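You operate a simulated robot arm through the tools that you are given. There is no shell and no other tool. Be economical: measure what you need, move in short steps, check, and stop when the job is done.

Carry out the task below with a simulated robot arm. There is one attempt and no reset: what you move stays moved.

TASK
Burn in the black pilot lamp at its printed volts, then eject it.
Fine: push it home in the socket with the knob at OFF; let the green bar fill; knob back to OFF before the eject button; don't blow it.
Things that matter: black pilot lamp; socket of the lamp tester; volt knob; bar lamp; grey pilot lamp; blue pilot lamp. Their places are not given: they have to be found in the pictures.

It is judged by the outcome, as a careful person would: the job done as asked, and still so three seconds after it is handed in. It fails if anything else is knocked over, pushed out of place, dropped, spilled or broken.

THE ROBOT
A 6-joint arm with a two-finger parallel gripper, fixed in place. Base frame: the origin is at the foot of the arm, x ahead of it, y to its left, z up; the work surface is at about z = 0. Lengths are in m, angles in rad, forces in N, time in s.
With the tool pointing down near the work surface it reaches from about 0.18 to 0.46 m from the base axis. Its first joint turns from -1.222 to 1.222 rad. Payload 1.9 kg.
Tool frame: the origin (TCP) lies between the finger pads and is the grasp point; the fingertips stand 0.023 m ahead of it; z points along the fingers, y is the line along which they close. The gripper opens to 0.094 m. The fingers are 0.038 m wide and 0.01 m thick; the gripper's body (0.054 by 0.096 m) begins 0.039 m behind the TCP.
Orientation is told as [roll, pitch, yaw] about the base's x, y, z axes, in that order, counted from this pose: with the fingers straight down and closing along the base's y, the tool's x points along the base's -x, its y along +y and its z along -z.

THE INTERFACE
- The arm moves only by the tool nudge_tool. Its argument "deltas" is a list of rows, each an object of numbers (a shift or turn left out is 0, a gripper value left out holds the last): "dx", "dy", "dz": the shift along the tool's x, y, z in units of 20 mm (1.0 is 20 mm); "wx", "wy", "wz": the turn, a rotation vector about the tool's x, y, z in units of 8 degrees (1.0 is 8 degrees); "gripper": the gripper command, from -1 (shut) to 1 (fully open), values between in proportion. In form: [{"dx": .., "dy": .., "dz": .., "wx": .., "wy": .., "wz": .., "gripper": ..}, ...]. A call has 1 to 12 rows; each row shifts and turns the commanded pose from where the row before left it, along the tool's axes as they then stand. A call with a number of a shift or a turn outside -1 to 1 is refused whole. A row lasts 0.2 s, in which the tool goes at most 0.05 m and 0.15 rad; a call with a longer step from one row to the next is refused whole, and so is a gripper value outside its range. A pose out of reach is approached as far as the arm can. The call stops where the force on the tool passes 40 N (or 10 N more than at its start, if that is more) or the arm is blocked; 0.2 s more then pass. The fingers move at their own pace (about 0.108 m/s each) and stop on an object; they squeeze with about 22 N. The grip force told is the motor's: it shows also when the fingers shut on nothing. Time passes only in rows, and 0.2 s behind the last, so rows that do not move let the fingers close. It gives the time, the measured TCP pose, the force on the tool (base axes), the opening and the grip force at its end, in the units of the frame above (readings bear some noise), and new pictures: "show" is both (left out), scene, wrist or none.
- Cameras (640 x 400 px; columns grow to the right, rows downward): "scene" is fixed at [0.0543, 0.3187, 0.4164]; the picture's right is [-0.76, -0.65, 0.00], its down [-0.48, 0.56, -0.67] and it looks along [0.44, -0.51, -0.74] (base axes); focal length 214 px, centre (320, 200). "wrist" rides on the gripper at [-0.039, 0, -0.044] in the tool frame; the picture's right is [0.00, -1.00, 0.00], its down [0.97, 0.00, -0.24] and it looks along [0.24, 0.00, 0.97] (tool axes); focal length 218 px, centre (320, 200).
- locate(camera, pixels): for up to 12 pixels [column, row] of the newest picture of that camera ("zoom" is the newest enlarged one), the place [x, y, z] in the base frame of the surface seen there, good to about 0.003 m, but the place of the scene camera against the robot may be out by one fixed shift of up to 0.018 m in any direction. No time passes.
- inspect(camera, box): a new picture of the part [left, top, right, bottom] of that camera's present view, enlarged. No time passes.
- hand_in(): hands the job in; it is judged then, once.

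Work in short steps. Measure before you move; look again where a grasp or a placing could have gone wrong, and mend it. You have 80 turns and 120 pictures in all, those below and enlarged ones among them. Open the gripper and draw the arm clear of the work before you hand the job in, unless the task says otherwise; then end with one line.

The tools are called after "Request:" as name(argument=value, ...) on one line, values as JSON. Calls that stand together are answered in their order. nudge_tool: Moves the arm, as the interface text tells. Its arguments: {"type":"object","properties":{"deltas":{"type":"array"},"show":{"type":"string","enum":["both","scene","wrist","none"]}},"required":["deltas"]} The other tools are called the same way: locate (camera, pixels) gives the place of the surface under pixels of a picture; inspect (camera, box) takes an enlarged picture of a part of a camera's view; hand_in () hands the job in.

At the start:

```text
t: 0.0
ee_pos: [0.3249, 0.0524, 0.3262]
orientation: [0.002, -0.001, -0.001]
wrist_force: [0.3, 0.4, -0.6]
gripper_width: 0.0941
gripper_force: 0.1
```

scene: 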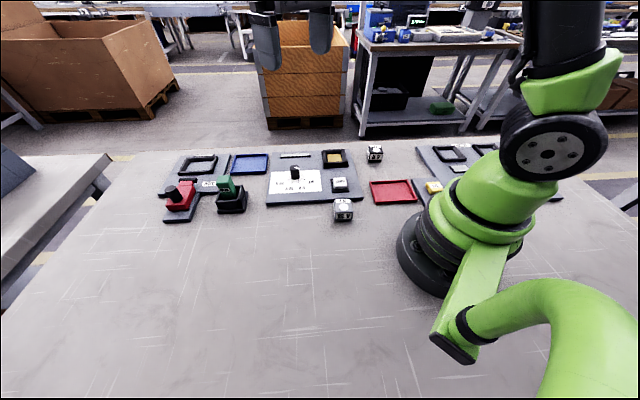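
wrist: 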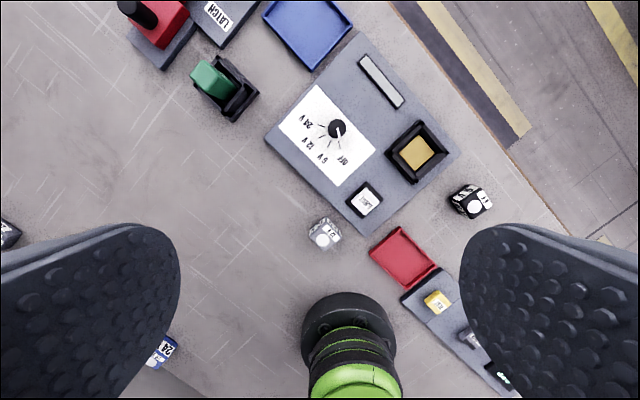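

The wrist view shows the tester with dial, eject button, socket (yellow floor), bar lamp, and lamps: black at (470,202), grey at (324,233), blue at (162,352). I'll enlarge these.

Request:
inspect(camera="wrist", box=[260, 40, 500, 260])

Request:
inspect(camera="wrist", box=[430, 165, 510, 235])

Request:
inspect(camera="scene", box=[250, 130, 420, 230])

Request:
locate(camera="wrist", pixels=[[475, 207], [462, 192], [417, 153], [337, 128], [365, 200], [380, 81], [324, 233], [390, 150], [447, 154], [420, 122], [411, 182], [333, 138]])

```text
1.82 times, centred on (380, 150) of wrist
```

zoom: 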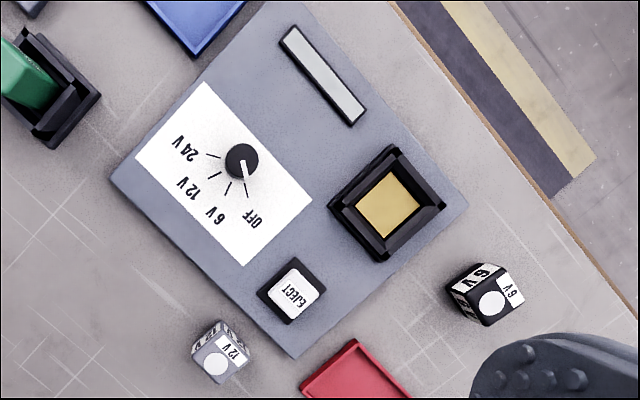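

```text
5.71 times, centred on (470, 200) of wrist
```

zoom: 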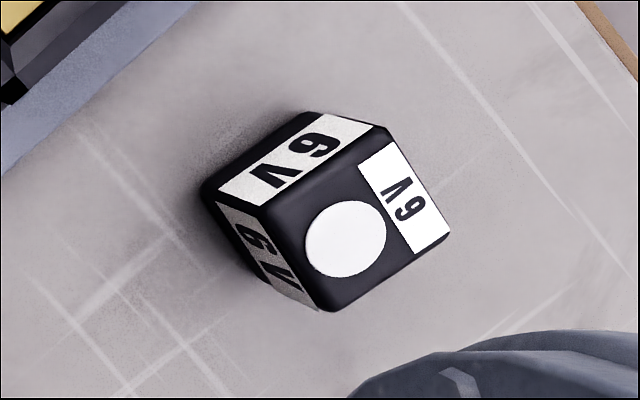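

```text
3.76 times, centred on (335, 180) of scene
```

zoom: 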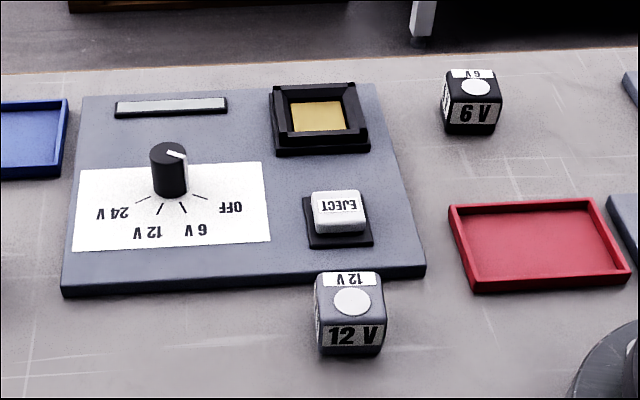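

```text
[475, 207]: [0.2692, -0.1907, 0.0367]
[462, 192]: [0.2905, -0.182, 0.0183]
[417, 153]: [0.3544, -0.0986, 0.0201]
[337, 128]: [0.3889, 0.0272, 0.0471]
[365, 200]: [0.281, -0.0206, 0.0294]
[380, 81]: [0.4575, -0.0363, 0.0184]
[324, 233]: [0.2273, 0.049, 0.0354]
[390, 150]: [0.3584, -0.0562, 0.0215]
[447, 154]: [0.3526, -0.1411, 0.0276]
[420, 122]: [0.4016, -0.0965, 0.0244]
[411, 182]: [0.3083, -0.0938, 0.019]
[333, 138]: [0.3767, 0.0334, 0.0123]
```

The black lamp is printed 6 V, and the knob pointer seems to be at OFF. I'll move above the lamp to measure it more closely.

Request:
nudge_tool(deltas=[{"dx": 0.15, "dy": -1, "dz": 0.5}, {"dx": 0.15, "dy": -1, "dz": 0.5}, {"dx": 0.15, "dy": -1, "dz": 0.5}, {"dx": 0.15, "dy": -1, "dz": 0.5}, {"dx": 0.15, "dy": -1, "dz": 0.5}, {"dx": 0.15, "dy": -1, "dz": 0.5}, {"dx": 0.15, "dy": -1, "dz": 0.5}, {"dx": 0.15, "dy": -1, "dz": 0.5}, {"dx": 0.15, "dy": -1, "dz": 0.5}, {"dx": 0.15, "dy": -1, "dz": 0.5}, {"dx": 0.15, "dy": -1, "dz": 0.5}, {}], show="wrist")

```text
t: 2.6
ee_pos: [0.2917, -0.167, 0.2144]
orientation: [0.003, -0.003, -0.001]
wrist_force: [0.7, 0.8, 0.5]
gripper_width: 0.0939
gripper_force: 0.2
```

wrist: 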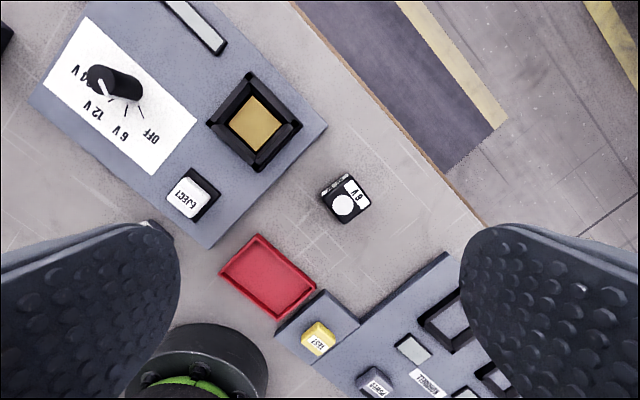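

Request:
inspect(camera="wrist", box=[310, 165, 382, 233])

Request:
inspect(camera="wrist", box=[190, 60, 350, 160])

Request:
locate(camera="wrist", pixels=[[343, 205], [354, 187], [256, 76], [296, 122], [255, 165], [212, 124], [242, 103], [254, 98], [232, 127], [250, 149], [272, 122], [322, 126]])

```text
5.88 times, centred on (346, 199) of wrist
```

zoom: 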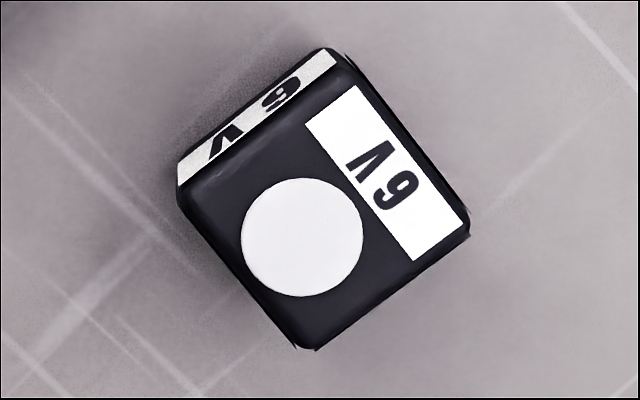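

```text
4.00 times, centred on (270, 110) of wrist
```

zoom: 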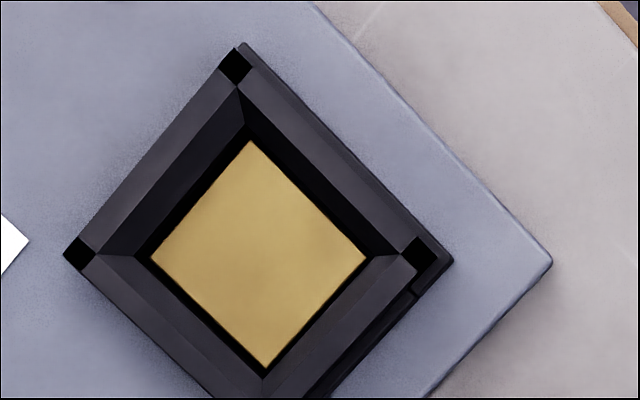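

```text
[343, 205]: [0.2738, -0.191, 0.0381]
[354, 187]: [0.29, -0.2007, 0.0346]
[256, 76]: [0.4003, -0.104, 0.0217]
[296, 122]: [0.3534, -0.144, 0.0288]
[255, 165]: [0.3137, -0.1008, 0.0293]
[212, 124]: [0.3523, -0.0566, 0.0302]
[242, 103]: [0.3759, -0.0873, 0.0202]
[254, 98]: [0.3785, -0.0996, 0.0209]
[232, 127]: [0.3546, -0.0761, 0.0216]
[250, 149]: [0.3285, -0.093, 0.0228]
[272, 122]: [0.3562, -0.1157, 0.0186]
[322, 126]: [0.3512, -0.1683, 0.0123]
```

Lamp centre is about (0.278, -0.195), top at z≈0.038, sides at about -51° yaw. The socket centre is near (0.355, -0.10). I'll centre over the lamp, turn to -51° and go down a bit, then look again.

Request:
nudge_tool(deltas=[{"dx": 0.35, "dy": -0.7}, {"dx": 0.35, "dy": -0.7}, {"wz": 1, "dz": 0.5}, {"wz": 1, "dz": 0.5}, {"wz": 1, "dz": 0.5}, {"wz": 1, "dz": 0.5}, {"wz": 1, "dz": 0.5}, {"wz": 1, "dz": 0.5}, {"wz": 0.375, "dz": 0.5}, {}, {}], show="wrist")

```text
t: 5.0
ee_pos: [0.2786, -0.1956, 0.1439]
orientation: [0.002, 0.001, -0.893]
wrist_force: [-0.4, 0.0, 0.1]
gripper_width: 0.0941
gripper_force: 0.1
```

wrist: 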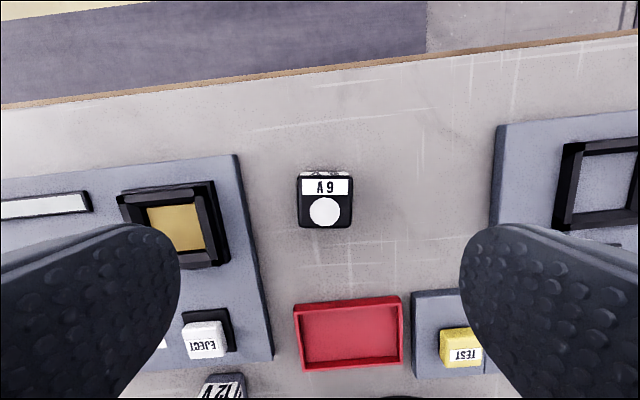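

Request:
inspect(camera="wrist", box=[280, 155, 370, 245])

Request:
locate(camera="wrist", pixels=[[324, 212], [302, 200], [348, 200], [304, 220], [347, 221], [325, 178], [325, 223]])

```text
4.44 times, centred on (325, 200) of wrist
```

zoom: 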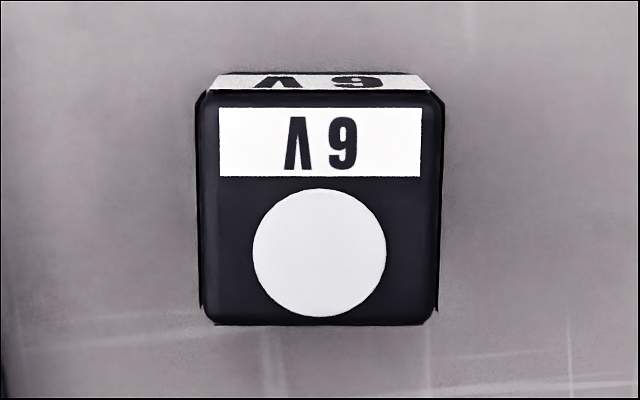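

```text
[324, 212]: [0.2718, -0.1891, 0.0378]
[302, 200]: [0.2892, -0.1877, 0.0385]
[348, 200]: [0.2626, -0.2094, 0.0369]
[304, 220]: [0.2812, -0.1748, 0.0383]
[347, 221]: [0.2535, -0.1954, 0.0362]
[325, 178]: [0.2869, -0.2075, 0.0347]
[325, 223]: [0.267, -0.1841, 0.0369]
```

Aligned; I need a -4 mm shift along tool y. Then I descend with partial opening and grip the upper half of the lamp.

Request:
nudge_tool(deltas=[{"dy": -0.2, "gripper": 0.4}, {"dz": 1}, {"dz": 1}, {"dz": 1}, {"dz": 1}, {"dz": 1}, {"dz": 0.15}, {}, {"gripper": -1}, {"gripper": -1}, {"gripper": -1}], show="wrist")

```text
t: 7.4
ee_pos: [0.275, -0.1979, 0.0419]
orientation: [0.001, 0.003, -0.891]
wrist_force: [0.0, 0.2, 0.3]
gripper_width: 0.0391
gripper_force: 21.7
```

wrist: 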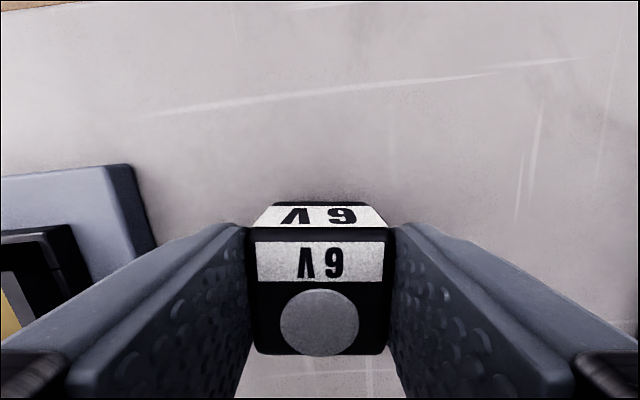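

Lamp gripped (39 mm). Lift and move partway to the socket for measurement.

Request:
nudge_tool(deltas=[{"dz": -1}, {"dz": -1}, {"dz": -1}, {"dz": -1}, {"dz": -1}, {"dy": 1, "wz": -0.2, "dx": 0.1}, {"dy": 1, "wz": -0.2, "dx": 0.1}, {"dy": 1, "wz": -0.2}, {}, {}], show="wrist")

```text
t: 9.6
ee_pos: [0.3194, -0.1551, 0.142]
orientation: [0.003, 0.002, -0.806]
wrist_force: [0.7, -0.3, 0.1]
gripper_width: 0.0004
gripper_force: 22.3
```

wrist: 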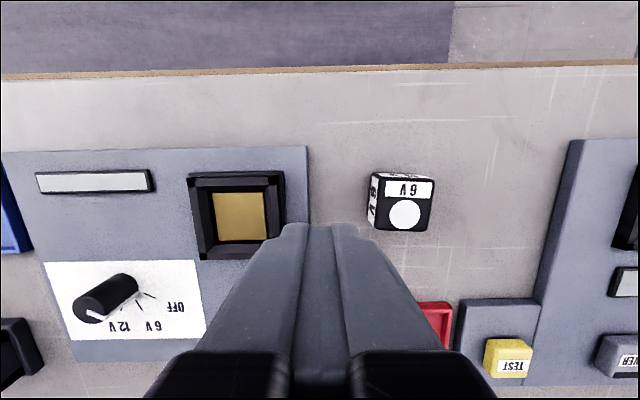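

The lamp slipped out of the grip but it stands upright on the table at (403,203). Measure it again and also the socket from here.

Request:
inspect(camera="wrist", box=[355, 160, 445, 245])

Request:
inspect(camera="wrist", box=[180, 160, 300, 260])

Request:
locate(camera="wrist", pixels=[[405, 205], [385, 190], [432, 190], [378, 226], [426, 226], [215, 196], [262, 196], [268, 237], [220, 238], [240, 217], [240, 176], [274, 215]])

```text
4.71 times, centred on (400, 202) of wrist
```

zoom: 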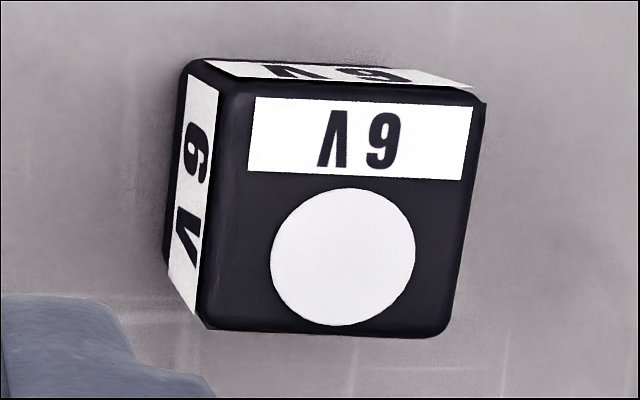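

```text
4.00 times, centred on (240, 210) of wrist
```

zoom: 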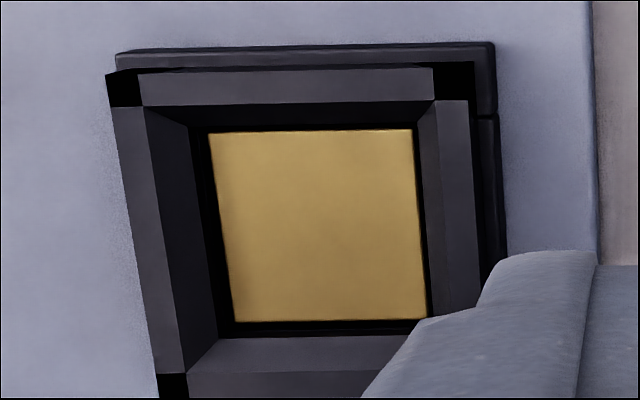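

```text
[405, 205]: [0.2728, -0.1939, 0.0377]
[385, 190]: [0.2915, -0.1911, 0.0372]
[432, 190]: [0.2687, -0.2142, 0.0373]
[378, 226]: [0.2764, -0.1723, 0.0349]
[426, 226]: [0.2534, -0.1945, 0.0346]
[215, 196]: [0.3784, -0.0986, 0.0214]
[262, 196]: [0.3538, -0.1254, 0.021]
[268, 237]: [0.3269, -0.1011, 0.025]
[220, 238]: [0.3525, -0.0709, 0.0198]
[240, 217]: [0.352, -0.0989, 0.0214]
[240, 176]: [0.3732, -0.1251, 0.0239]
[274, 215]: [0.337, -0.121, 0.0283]
```

Request:
nudge_tool(deltas=[{"dx": 0.16, "dy": -1, "gripper": 0.8}, {"dy": -1}, {"dy": -1}, {"wz": 0.34}, {}, {}], show="wrist")

Request:
inspect(camera="wrist", box=[275, 155, 365, 245])

Request:
locate(camera="wrist", pixels=[[320, 202], [300, 202], [340, 202], [320, 190], [320, 220]])

```text
t: 11.0
ee_pos: [0.2735, -0.1946, 0.1409]
orientation: [0.003, 0.002, -0.854]
wrist_force: [-0.5, -0.6, 0.1]
gripper_width: 0.0845
gripper_force: 0.1
```

wrist: 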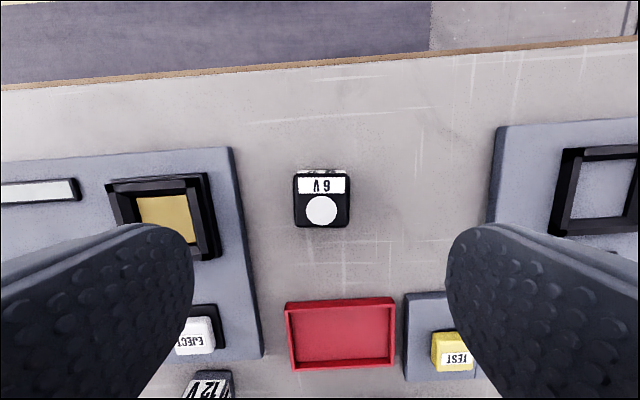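

```text
4.44 times, centred on (320, 200) of wrist
```

zoom: 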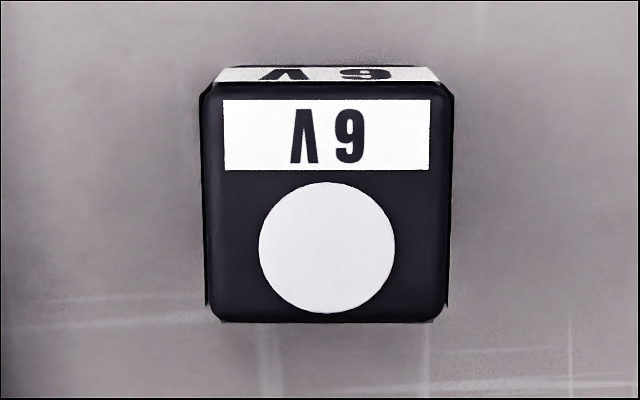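

```text
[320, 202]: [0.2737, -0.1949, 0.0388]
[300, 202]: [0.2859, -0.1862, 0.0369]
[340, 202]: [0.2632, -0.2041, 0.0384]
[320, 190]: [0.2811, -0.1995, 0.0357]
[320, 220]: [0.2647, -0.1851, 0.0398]
```

Aligned within 1 mm. Descend deeper (TCP 0.033), close, then lift slowly.

Request:
nudge_tool(deltas=[{"dz": 1, "gripper": 0.4}, {"dz": 1}, {"dz": 1}, {"dz": 1}, {"dz": 1}, {"dz": 0.4, "dy": -0.05}, {}, {"gripper": -1}, {"gripper": -1}, {"gripper": -1}, {"gripper": -1}], show="none")

Request:
nudge_tool(deltas=[{"dz": -0.2}, {"dz": -0.2}, {"dz": -0.2}, {"dz": -0.2}, {"dz": -0.2}, {}], show="both")

```text
t: 13.4
ee_pos: [0.2722, -0.1955, 0.0349]
orientation: [0.003, 0.0, -0.853]
wrist_force: [0.1, 0.3, -0.1]
gripper_width: 0.0391
gripper_force: 22.3
```

```text
t: 14.8
ee_pos: [0.2713, -0.195, 0.0542]
orientation: [0.0, 0.001, -0.854]
wrist_force: [-0.1, -0.2, -0.9]
gripper_width: 0.0395
gripper_force: 22.0
```

scene: 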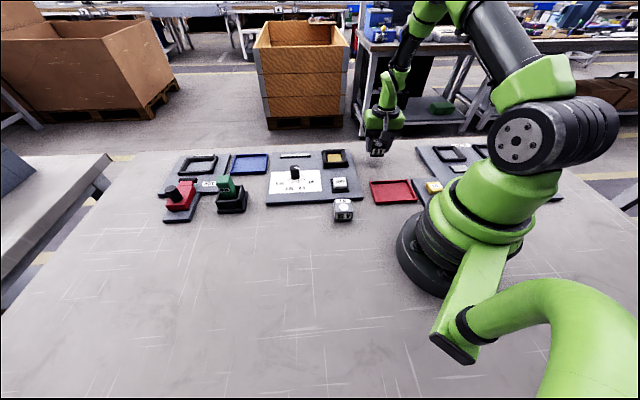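
wrist: 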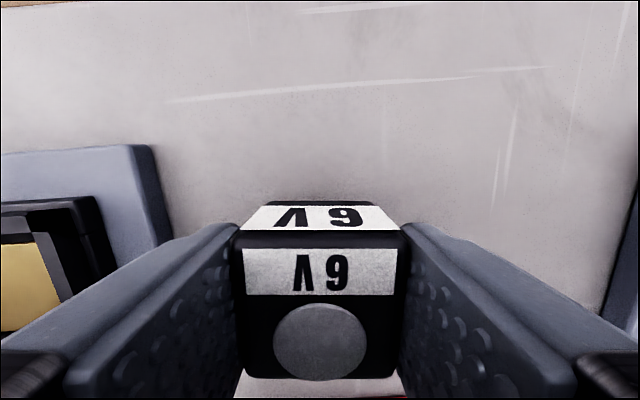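

The lamp is lifted now. Continue raising gently.

Request:
nudge_tool(deltas=[{"dz": -0.25}, {"dz": -0.25}, {"dz": -0.25}, {"dz": -0.25}, {"dz": -0.25}, {"dz": -0.25}, {"dz": -0.25}, {"dz": -0.25}, {"wz": -0.25}, {"wz": -0.24}, {}], show="wrist")

```text
t: 17.2
ee_pos: [0.2723, -0.195, 0.094]
orientation: [0.001, 0.003, -0.785]
wrist_force: [-0.6, -1.0, -0.1]
gripper_width: 0.0393
gripper_force: 21.5
```

wrist: 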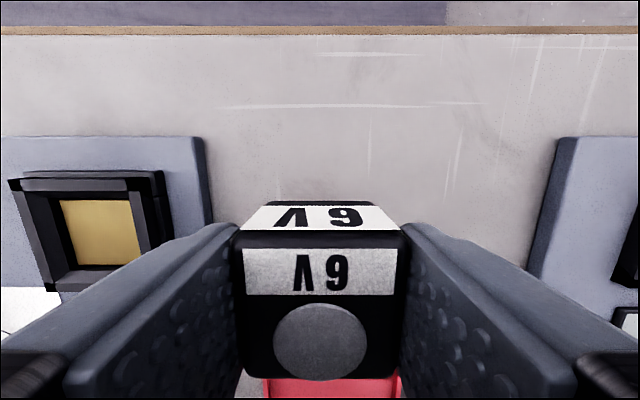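

Held and aligned with the board. Measure the socket again from here.

Request:
inspect(camera="wrist", box=[0, 155, 180, 305])

Request:
locate(camera="wrist", pixels=[[63, 203], [128, 203], [138, 260], [80, 266], [100, 232], [96, 203], [106, 264], [69, 232], [133, 232], [85, 184], [105, 281], [148, 230]])

```text
2.67 times, centred on (90, 230) of wrist
```

zoom: 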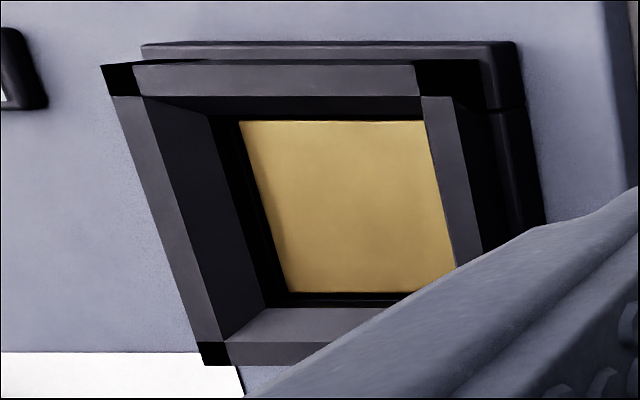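

```text
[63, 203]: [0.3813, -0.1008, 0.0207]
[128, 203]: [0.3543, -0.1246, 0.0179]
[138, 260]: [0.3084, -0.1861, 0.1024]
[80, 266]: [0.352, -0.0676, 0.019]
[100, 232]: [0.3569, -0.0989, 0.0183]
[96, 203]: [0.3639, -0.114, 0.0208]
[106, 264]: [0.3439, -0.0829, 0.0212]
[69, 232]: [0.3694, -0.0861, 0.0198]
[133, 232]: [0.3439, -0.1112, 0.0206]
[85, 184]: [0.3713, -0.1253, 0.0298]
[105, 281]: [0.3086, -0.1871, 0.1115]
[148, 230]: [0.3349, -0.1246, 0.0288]
```

Socket centre ≈ (0.354, -0.099). Move over at constant height.

Request:
nudge_tool(deltas=[{"dy": 0.3, "dx": 0.05}, {"dy": 0.6, "dx": 0.05}, {"dy": 0.6, "dx": 0.05}, {"dy": 0.6, "dx": 0.05}, {"dy": 0.6, "dx": 0.05}, {"dy": 0.6, "dx": 0.05}, {"dy": 0.6, "dx": 0.05}, {"dy": 0.6, "dx": 0.05}, {"dy": 0.6, "dx": 0.05}, {"dy": 0.6, "dx": 0.05}, {"dy": 0.6}, {}], show="wrist")

```text
t: 19.8
ee_pos: [0.3541, -0.0991, 0.0943]
orientation: [0.003, 0.0, -0.785]
wrist_force: [-0.4, 0.4, -0.8]
gripper_width: 0.0399
gripper_force: 22.2
```

wrist: 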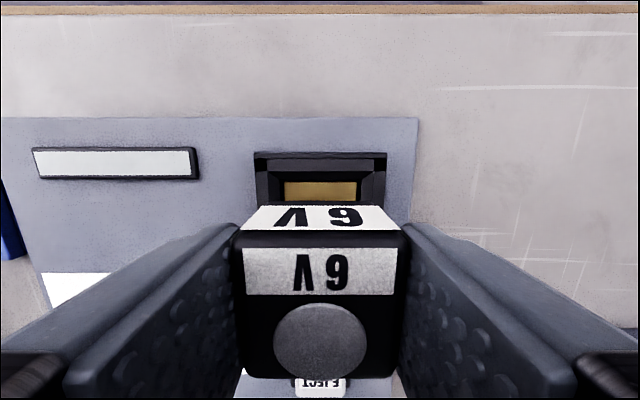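

Centred. Descend in slow steps with a check of force.

Request:
nudge_tool(deltas=[{"dz": 0.25}, {"dz": 0.25}, {"dz": 0.25}, {"dz": 0.25}, {"dz": 0.25}, {"dz": 0.2}, {"dz": 0.15}, {}], show="both")

```text
t: 21.6
ee_pos: [0.3538, -0.0995, 0.0621]
orientation: [0.005, 0.001, -0.785]
wrist_force: [0.3, 0.2, -0.5]
gripper_width: 0.0393
gripper_force: 21.9
```

scene: 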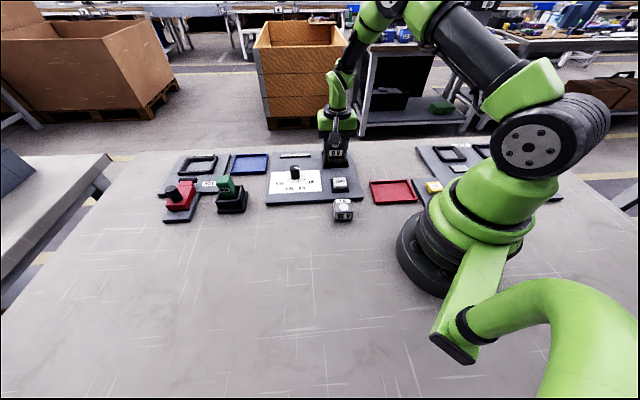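
wrist: 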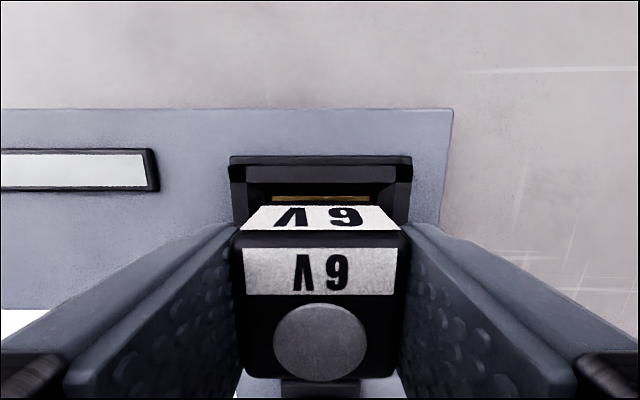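

Request:
nudge_tool(deltas=[{"dz": 0.1}, {"dz": 0.1}, {"dz": 0.1}, {"dz": 0.1}, {}], show="wrist")

Request:
inspect(camera="scene", box=[290, 120, 390, 200])

```text
t: 22.8
ee_pos: [0.3546, -0.0993, 0.0546]
orientation: [0.002, 0.0, -0.785]
wrist_force: [-0.7, 0.7, -0.7]
gripper_width: 0.0398
gripper_force: 21.5
```

wrist: 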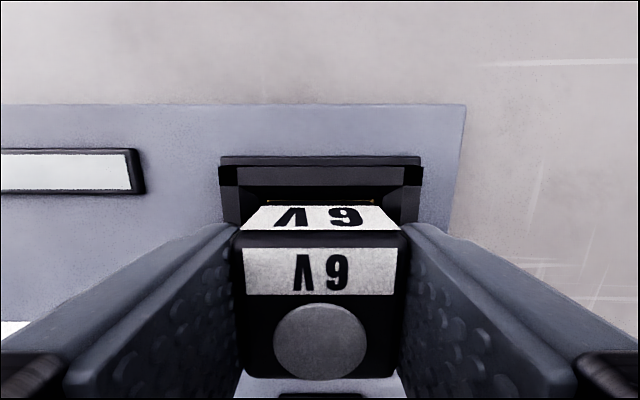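

```text
5.00 times, centred on (340, 160) of scene
```

zoom: 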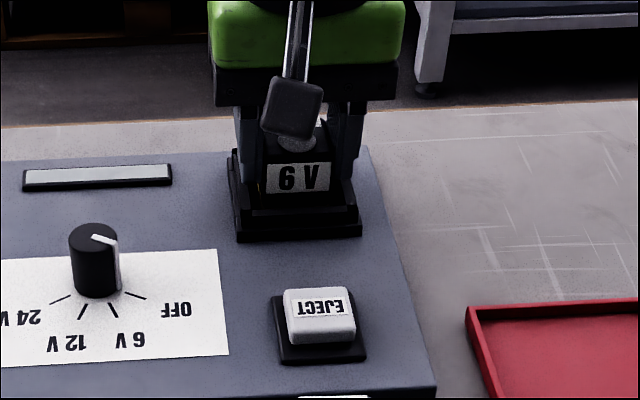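

No contact force yet; tips are about 2 mm above the rim. Go down slightly, then open and see.

Request:
nudge_tool(deltas=[{"dz": 0.08}, {}, {"gripper": -0.02}, {"gripper": -0.02}, {"gripper": 0.1}, {}], show="wrist")

Request:
inspect(camera="scene", box=[290, 120, 390, 200])

```text
t: 24.2
ee_pos: [0.3535, -0.0982, 0.0539]
orientation: [0.002, 0.002, -0.787]
wrist_force: [-0.1, -0.1, -0.5]
gripper_width: 0.0516
gripper_force: 0.1
```

wrist: 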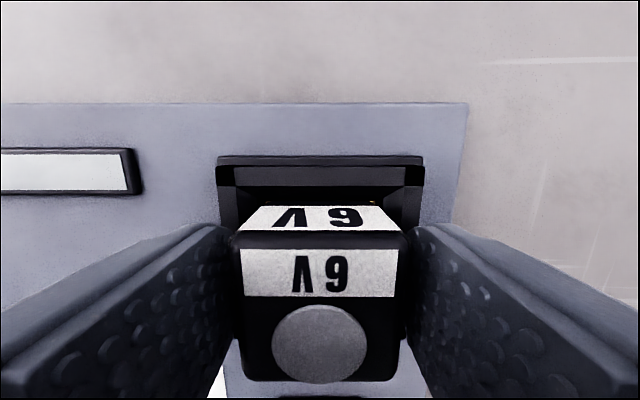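

```text
5.00 times, centred on (340, 160) of scene
```

zoom: 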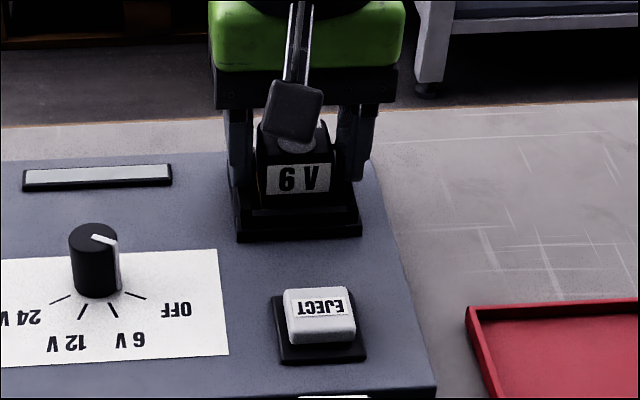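

Lamp stands free in the socket. Open, rise, close the fingers and look from above.

Request:
nudge_tool(deltas=[{"gripper": 0.4}, {"dz": -0.5}, {"dz": -1}, {"dz": -1}, {"dz": -0.5}, {"gripper": -1}, {}, {}, {}], show="wrist")

Request:
inspect(camera="scene", box=[290, 120, 390, 200])

Request:
locate(camera="wrist", pixels=[[300, 195], [340, 195], [320, 190], [300, 210], [340, 210]])

```text
t: 26.2
ee_pos: [0.3557, -0.1002, 0.1121]
orientation: [0.001, 0.002, -0.786]
wrist_force: [-0.1, -0.5, -0.2]
gripper_width: 0.0001
gripper_force: 22.4
```

wrist: 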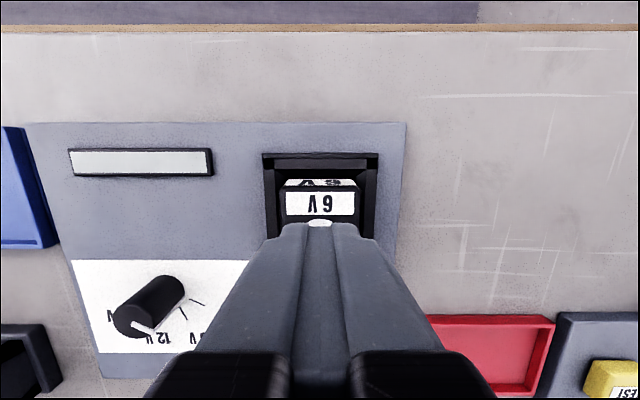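

```text
5.00 times, centred on (340, 160) of scene
```

zoom: 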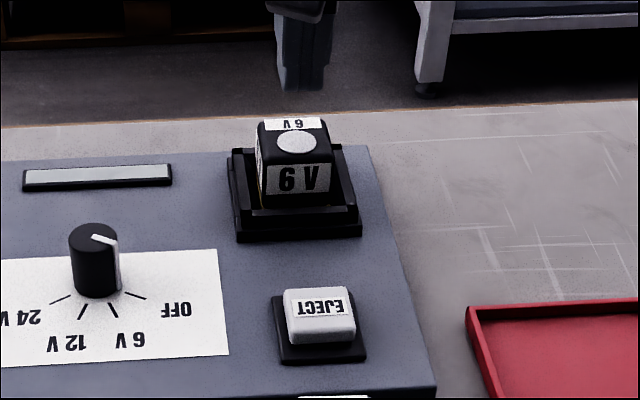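

```text
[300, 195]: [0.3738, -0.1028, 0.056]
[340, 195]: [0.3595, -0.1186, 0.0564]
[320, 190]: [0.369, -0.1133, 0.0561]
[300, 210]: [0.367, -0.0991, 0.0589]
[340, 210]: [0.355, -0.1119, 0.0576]
```

Lamp stands in the socket with top at z≈0.057. Press gently: contact expected at TCP z≈0.080.

Request:
nudge_tool(deltas=[{"dz": 0.5}, {"dz": 0.5}, {"dz": 0.4}, {"dz": 0.1}, {"dz": 0.1}, {"dz": 0.1}, {}], show="none")

Request:
nudge_tool(deltas=[{"dz": 0.1}, {"dz": 0.1}, {"dz": 0.1}, {"dz": 0.1}], show="none")

Request:
inspect(camera="scene", box=[290, 120, 390, 200])

```text
t: 27.8
ee_pos: [0.3523, -0.0996, 0.0784]
orientation: [0.004, 0.003, -0.785]
wrist_force: [-2.4, 0.3, 2.4]
gripper_width: 0.0001
gripper_force: 22.4
```

```text
t: 28.8
ee_pos: [0.3547, -0.0976, 0.0708]
orientation: [0.004, -0.001, -0.788]
wrist_force: [-5.5, 1.3, 18.9]
gripper_width: 0.0
gripper_force: 22.1
```

```text
5.00 times, centred on (340, 160) of scene
```

zoom: 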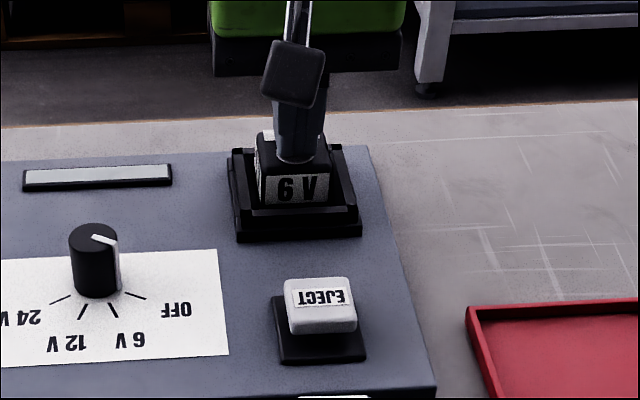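

Lamp sank ~8 mm, force 19 N and the eject button has popped up. One small push more, then retract and check that it stays down.

Request:
nudge_tool(deltas=[{"dz": 0.1}, {}], show="none")

Request:
nudge_tool(deltas=[{"dz": -0.5}, {"dz": -1}, {"dz": -1}, {}], show="wrist")

Request:
inspect(camera="scene", box=[290, 120, 390, 200])

Request:
locate(camera="wrist", pixels=[[300, 200], [340, 200]])

```text
t: 29.2
ee_pos: [0.3549, -0.0986, 0.0721]
orientation: [0.004, -0.003, -0.789]
wrist_force: [-5.6, 1.4, 21.0]
gripper_width: 0.0001
gripper_force: 21.5
stopped in row 2: the force on the tool passed its limit (the readings are from after the stop); the commanded pose is now the measured one
```

```text
t: 30.2
ee_pos: [0.3535, -0.0991, 0.1196]
orientation: [0.004, -0.001, -0.787]
wrist_force: [-0.1, -0.2, -0.9]
gripper_width: 0.0
gripper_force: 22.3
```

wrist: 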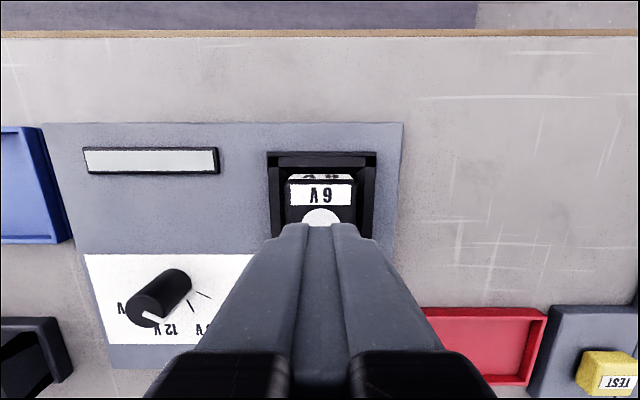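

```text
5.00 times, centred on (340, 160) of scene
```

zoom: 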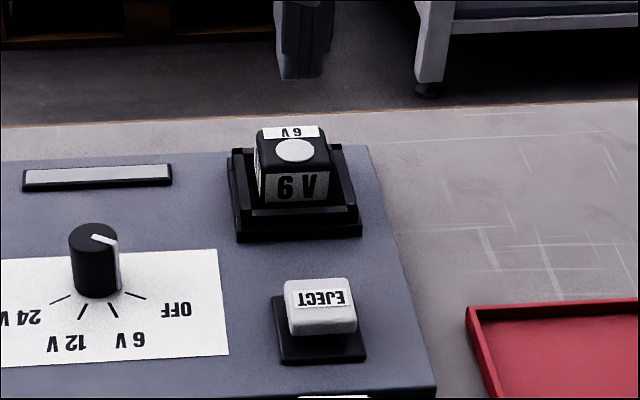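

```text
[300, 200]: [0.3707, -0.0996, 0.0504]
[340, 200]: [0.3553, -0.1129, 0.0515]
```

The lamp is latched (top at 0.051, button raised, pointer OFF). Now move above the knob for measuring.

Request:
nudge_tool(deltas=[{"dz": -1, "gripper": 0.2}, {"dz": -1}, {"dz": -1}, {"dx": 0.5, "dy": 1}, {"dx": 0.5, "dy": 1}, {"dx": 0.5, "dy": 1}, {"dx": 0.5, "dy": 1}, {"dx": 0.5, "dy": 1}, {"dx": 0.6, "dy": 0.7}, {}, {}], show="wrist")

Request:
inspect(camera="wrist", box=[260, 140, 380, 240])

```text
t: 32.6
ee_pos: [0.3915, 0.0255, 0.1813]
orientation: [0.004, 0.0, -0.788]
wrist_force: [0.1, 0.0, 1.3]
gripper_width: 0.0565
gripper_force: 0.0
```

wrist: 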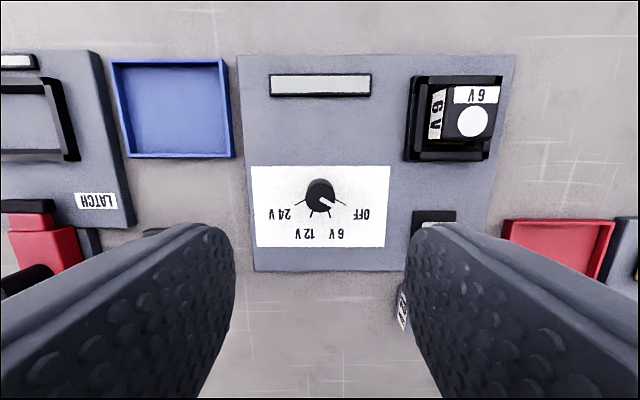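

```text
4.00 times, centred on (320, 190) of wrist
```

zoom: 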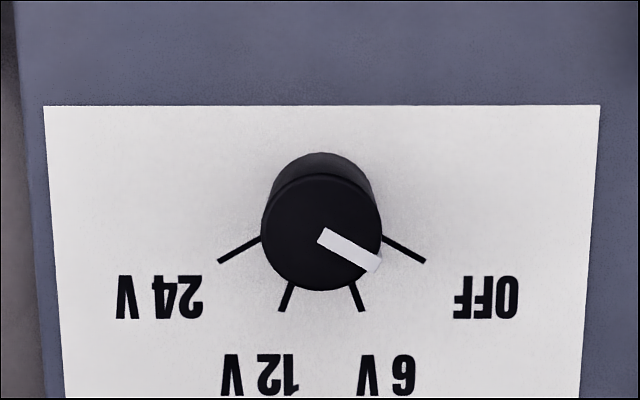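

Ticks sit at about 30°/70°/110°/150° in the image (40° apart); pointer at OFF. OFF→6 V is 40° clockwise from above (+wz 5 units). I'll centre on the knob, pre-turn -20° and check.

Request:
locate(camera="wrist", pixels=[[316, 196], [322, 192], [320, 203]])

Request:
nudge_tool(deltas=[{"dx": 0.17, "wz": -0.8}, {"wz": -0.8}, {"wz": -0.9}, {"dz": 1}, {"dz": 1}, {"dz": 1}, {}, {}], show="wrist")

Request:
locate(camera="wrist", pixels=[[320, 230], [320, 240], [310, 240], [330, 240], [320, 250], [320, 260]])

```text
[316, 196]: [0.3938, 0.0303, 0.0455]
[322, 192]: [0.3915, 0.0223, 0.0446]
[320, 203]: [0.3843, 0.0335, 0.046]
```

```text
t: 34.5
ee_pos: [0.3891, 0.028, 0.1203]
orientation: [0.004, -0.001, -0.439]
wrist_force: [-0.1, 0.3, -0.5]
gripper_width: 0.0565
gripper_force: 0.1
```

wrist: 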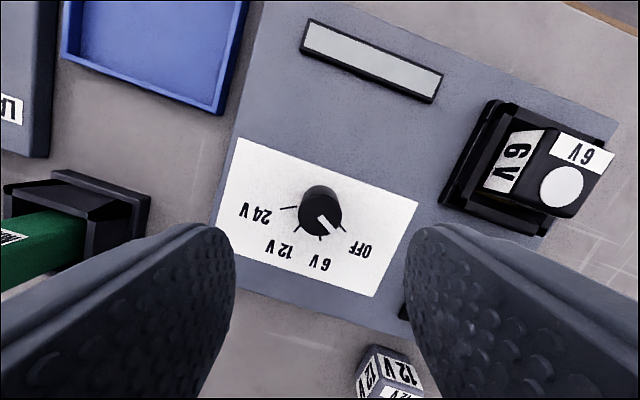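

```text
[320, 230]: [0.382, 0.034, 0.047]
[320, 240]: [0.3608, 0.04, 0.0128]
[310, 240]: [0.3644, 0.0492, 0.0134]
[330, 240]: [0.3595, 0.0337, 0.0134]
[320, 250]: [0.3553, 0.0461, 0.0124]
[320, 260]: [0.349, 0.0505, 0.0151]
```

Centred within 2 mm. Descend and close on the knob.

Request:
nudge_tool(deltas=[{"dz": 1, "dx": -0.05}, {"dz": 1}, {"dz": 1}, {"dz": 0.6}, {}, {"gripper": -1}, {"gripper": -1}, {"gripper": -1}], show="wrist")

```text
t: 36.2
ee_pos: [0.3896, 0.0287, 0.0484]
orientation: [0.004, -0.002, -0.438]
wrist_force: [2.0, -4.7, -5.3]
gripper_width: 0.0252
gripper_force: 45.5
```

wrist: 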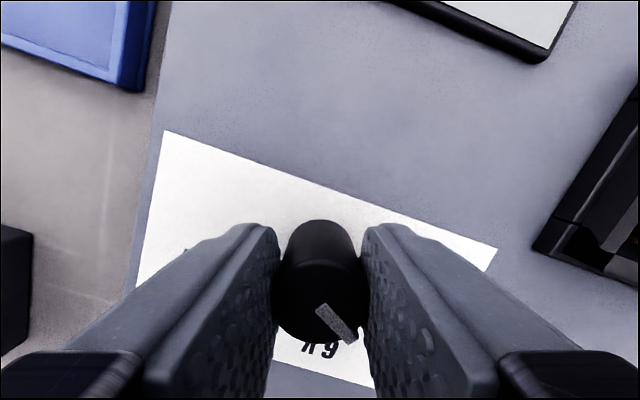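

Knob gripped. Turn 40° clockwise.

Request:
nudge_tool(deltas=[{"wz": 0.5}, {"wz": 0.5}, {"wz": 0.5}, {"wz": 0.5}, {"wz": 0.5}, {"wz": 0.5}, {"wz": 0.5}, {"wz": 0.5}, {"wz": 0.5}, {"wz": 0.5}, {}], show="wrist")

Request:
inspect(camera="scene", box=[250, 120, 380, 220])

```text
t: 38.6
ee_pos: [0.3889, 0.027, 0.0483]
orientation: [0.002, 0.001, -1.137]
wrist_force: [-21.0, -8.4, 5.8]
gripper_width: 0.0253
gripper_force: 45.8
```

wrist: 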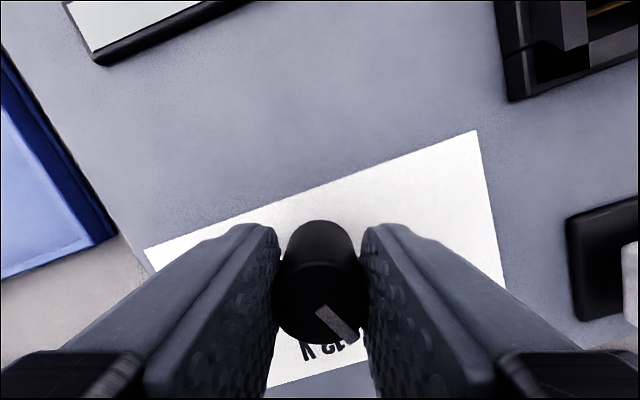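

```text
4.00 times, centred on (315, 170) of scene
```

zoom: 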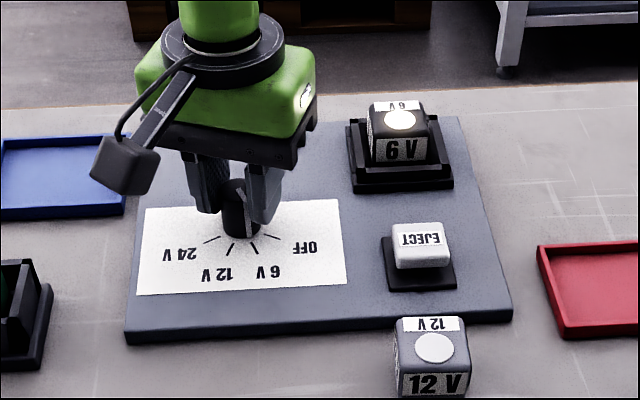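

The lamp glows and the knob turned 40°. I release the knob and rise to see pointer and bar.

Request:
nudge_tool(deltas=[{"gripper": 0.2}, {}, {"dz": -1}, {"dz": -1}, {"dz": -1}, {"dz": -1}, {"wz": -1}, {"wz": -1}, {}], show="wrist")

Request:
inspect(camera="wrist", box=[230, 70, 430, 270])

```text
t: 40.6
ee_pos: [0.3897, 0.0265, 0.1304]
orientation: [0.003, 0.0, -0.857]
wrist_force: [0.1, -0.8, 0.1]
gripper_width: 0.0562
gripper_force: 0.1
```

wrist: 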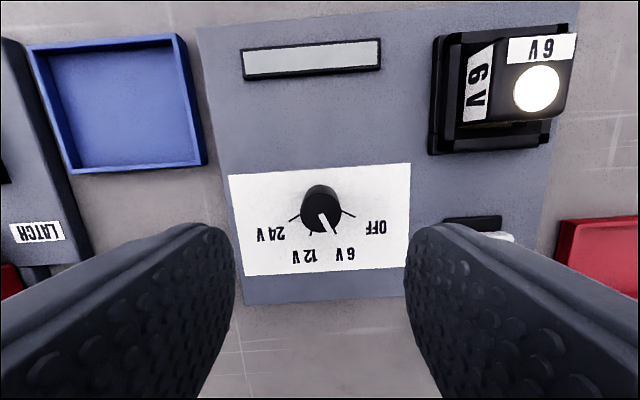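

```text
2.00 times, centred on (330, 170) of wrist
```

zoom: 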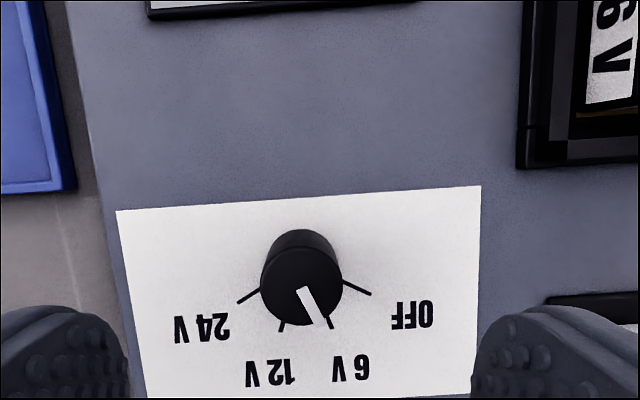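

Request:
nudge_tool(deltas=[{}, {}, {}, {}, {}, {}], show="none")

Request:
inspect(camera="wrist", box=[230, 20, 400, 110])

```text
t: 42.0
ee_pos: [0.3889, 0.0271, 0.1284]
orientation: [0.005, -0.001, -0.857]
wrist_force: [0.4, -0.3, 0.6]
gripper_width: 0.0565
gripper_force: 0.1
```

```text
3.76 times, centred on (315, 65) of wrist
```

zoom: 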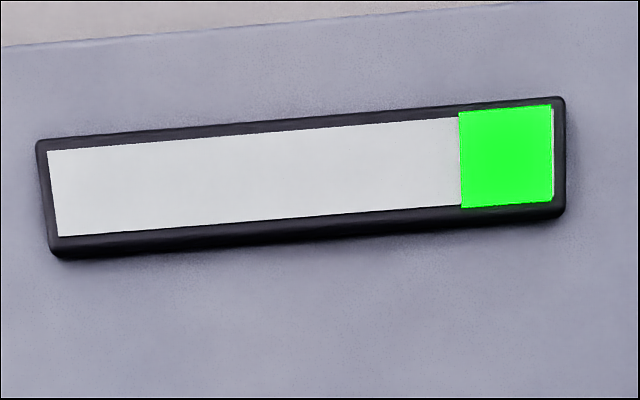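

The bar is filling from the right, segment by segment. Wait more.

Request:
nudge_tool(deltas=[{}, {}, {}, {}, {}, {}, {}, {}, {}, {}, {}, {}], show="none")

Request:
inspect(camera="wrist", box=[230, 20, 400, 110])

```text
t: 44.6
ee_pos: [0.3898, 0.0283, 0.1296]
orientation: [0.004, 0.0, -0.858]
wrist_force: [0.1, 0.1, -0.3]
gripper_width: 0.0562
gripper_force: 0.1
```

```text
3.76 times, centred on (315, 65) of wrist
```

zoom: 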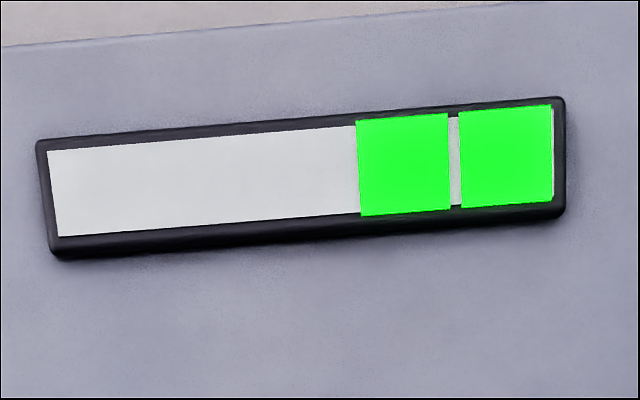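

Request:
nudge_tool(deltas=[{}, {}, {}, {}, {}, {}, {}, {}, {}, {}, {}, {}], show="none")

Request:
nudge_tool(deltas=[{}, {}, {}, {}, {}, {}, {}, {}, {}], show="none")

Request:
inspect(camera="wrist", box=[230, 20, 400, 110])

```text
t: 47.2
ee_pos: [0.39, 0.0273, 0.1292]
orientation: [0.002, 0.0, -0.856]
wrist_force: [1.0, 0.3, -0.2]
gripper_width: 0.0564
gripper_force: 0.1
```

```text
t: 49.2
ee_pos: [0.3891, 0.0276, 0.1295]
orientation: [0.004, 0.001, -0.857]
wrist_force: [0.6, -0.6, 0.0]
gripper_width: 0.0562
gripper_force: 0.0
```

```text
3.76 times, centred on (315, 65) of wrist
```

zoom: 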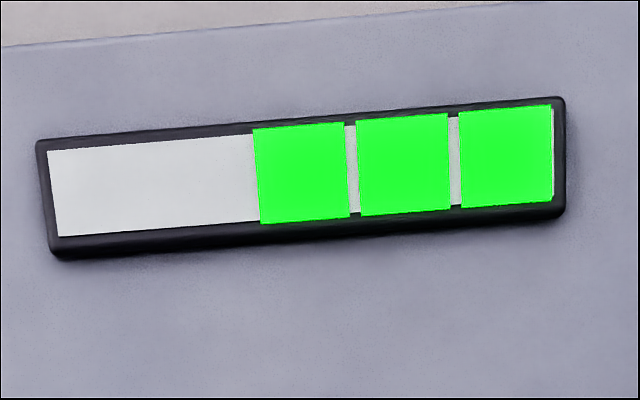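

Request:
nudge_tool(deltas=[{}, {}, {}, {}, {}, {}, {}, {}, {}, {}, {}, {}], show="none")

Request:
nudge_tool(deltas=[{}, {}, {}, {}, {}, {}, {}, {}], show="none")

Request:
inspect(camera="wrist", box=[230, 20, 400, 110])

```text
t: 51.9
ee_pos: [0.3898, 0.0274, 0.1283]
orientation: [0.005, 0.001, -0.856]
wrist_force: [-0.4, -0.8, -0.3]
gripper_width: 0.0562
gripper_force: 0.1
```

```text
t: 53.6
ee_pos: [0.3897, 0.0274, 0.1288]
orientation: [0.004, 0.0, -0.858]
wrist_force: [0.3, 1.3, -0.7]
gripper_width: 0.0567
gripper_force: 0.0
```

```text
3.76 times, centred on (315, 65) of wrist
```

zoom: 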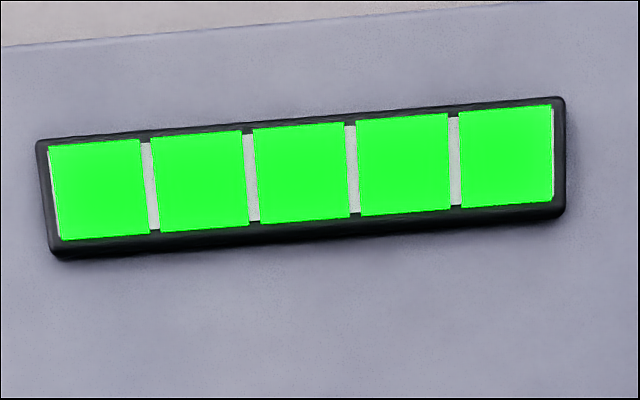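

The bar is full (5 of 5). Grip the knob again and turn it back 40°.

Request:
nudge_tool(deltas=[{"wz": 1}, {"wz": 1}, {"dz": 1}, {"dz": 1}, {"dz": 1}, {"dz": 1}, {}, {"gripper": -1}, {"gripper": -1}, {"gripper": -1}], show="none")

Request:
nudge_tool(deltas=[{"wz": -0.5}, {"wz": -0.5}, {"wz": -0.5}, {"wz": -0.5}, {"wz": -0.5}, {"wz": -0.5}, {"wz": -0.5}, {"wz": -0.5}, {"wz": -0.5}, {"wz": -0.5}, {}], show="wrist")

```text
t: 55.9
ee_pos: [0.3892, 0.0279, 0.0493]
orientation: [-0.001, 0.002, -1.138]
wrist_force: [-16.5, -9.1, 4.7]
gripper_width: 0.025
gripper_force: 44.9
```

```text
t: 58.2
ee_pos: [0.3898, 0.0269, 0.0488]
orientation: [0.004, -0.003, -0.437]
wrist_force: [-5.8, -5.9, -13.0]
gripper_width: 0.0257
gripper_force: 44.8
```

wrist: 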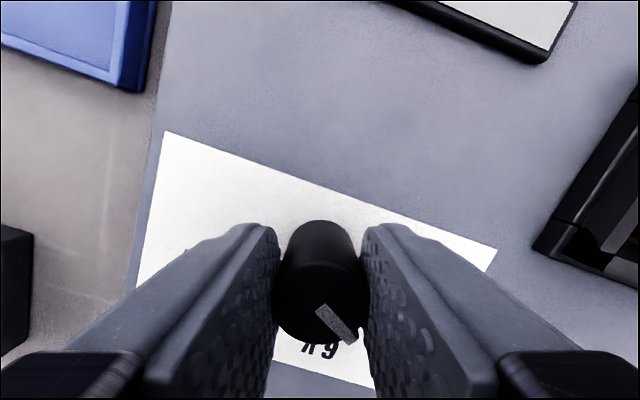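

Release, rise and check.

Request:
nudge_tool(deltas=[{"gripper": 0.2}, {}, {"dz": -1}, {"dz": -1}, {"dz": -1}, {"dz": -1}, {"dz": -1}, {"wz": 1}, {"wz": 1}, {"wz": 0.5}, {}], show="wrist")

Request:
inspect(camera="wrist", box=[240, 60, 560, 260])

Request:
inspect(camera="scene", box=[250, 120, 380, 220])

```text
t: 60.6
ee_pos: [0.389, 0.0268, 0.1494]
orientation: [0.004, 0.0, -0.787]
wrist_force: [-1.0, -0.2, 0.2]
gripper_width: 0.0562
gripper_force: 0.0
```

wrist: 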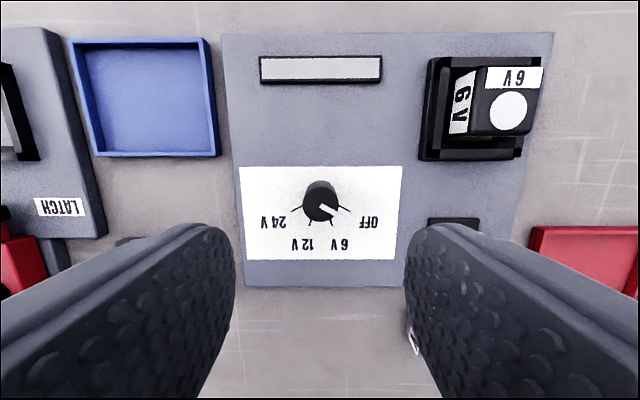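

```text
2.00 times, centred on (400, 160) of wrist
```

zoom: 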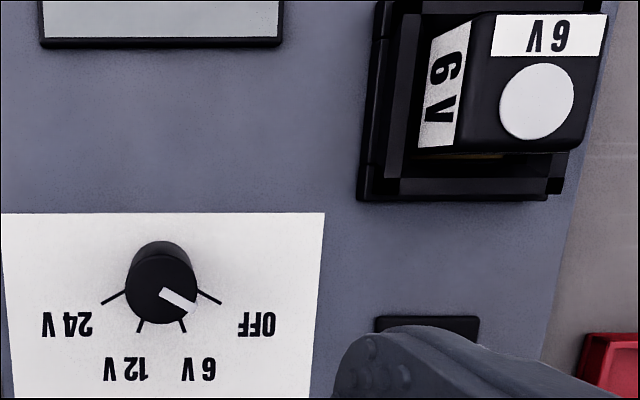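

```text
4.00 times, centred on (315, 170) of scene
```

zoom: 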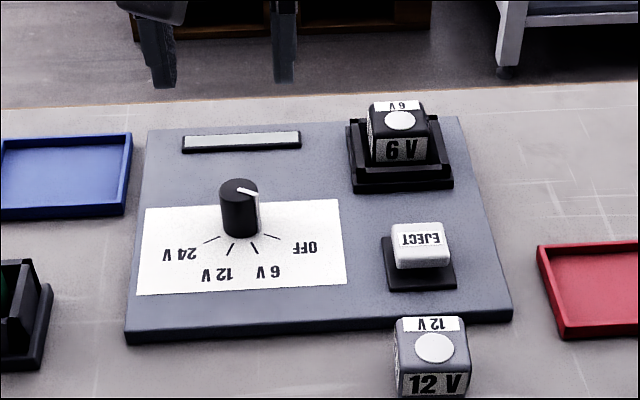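

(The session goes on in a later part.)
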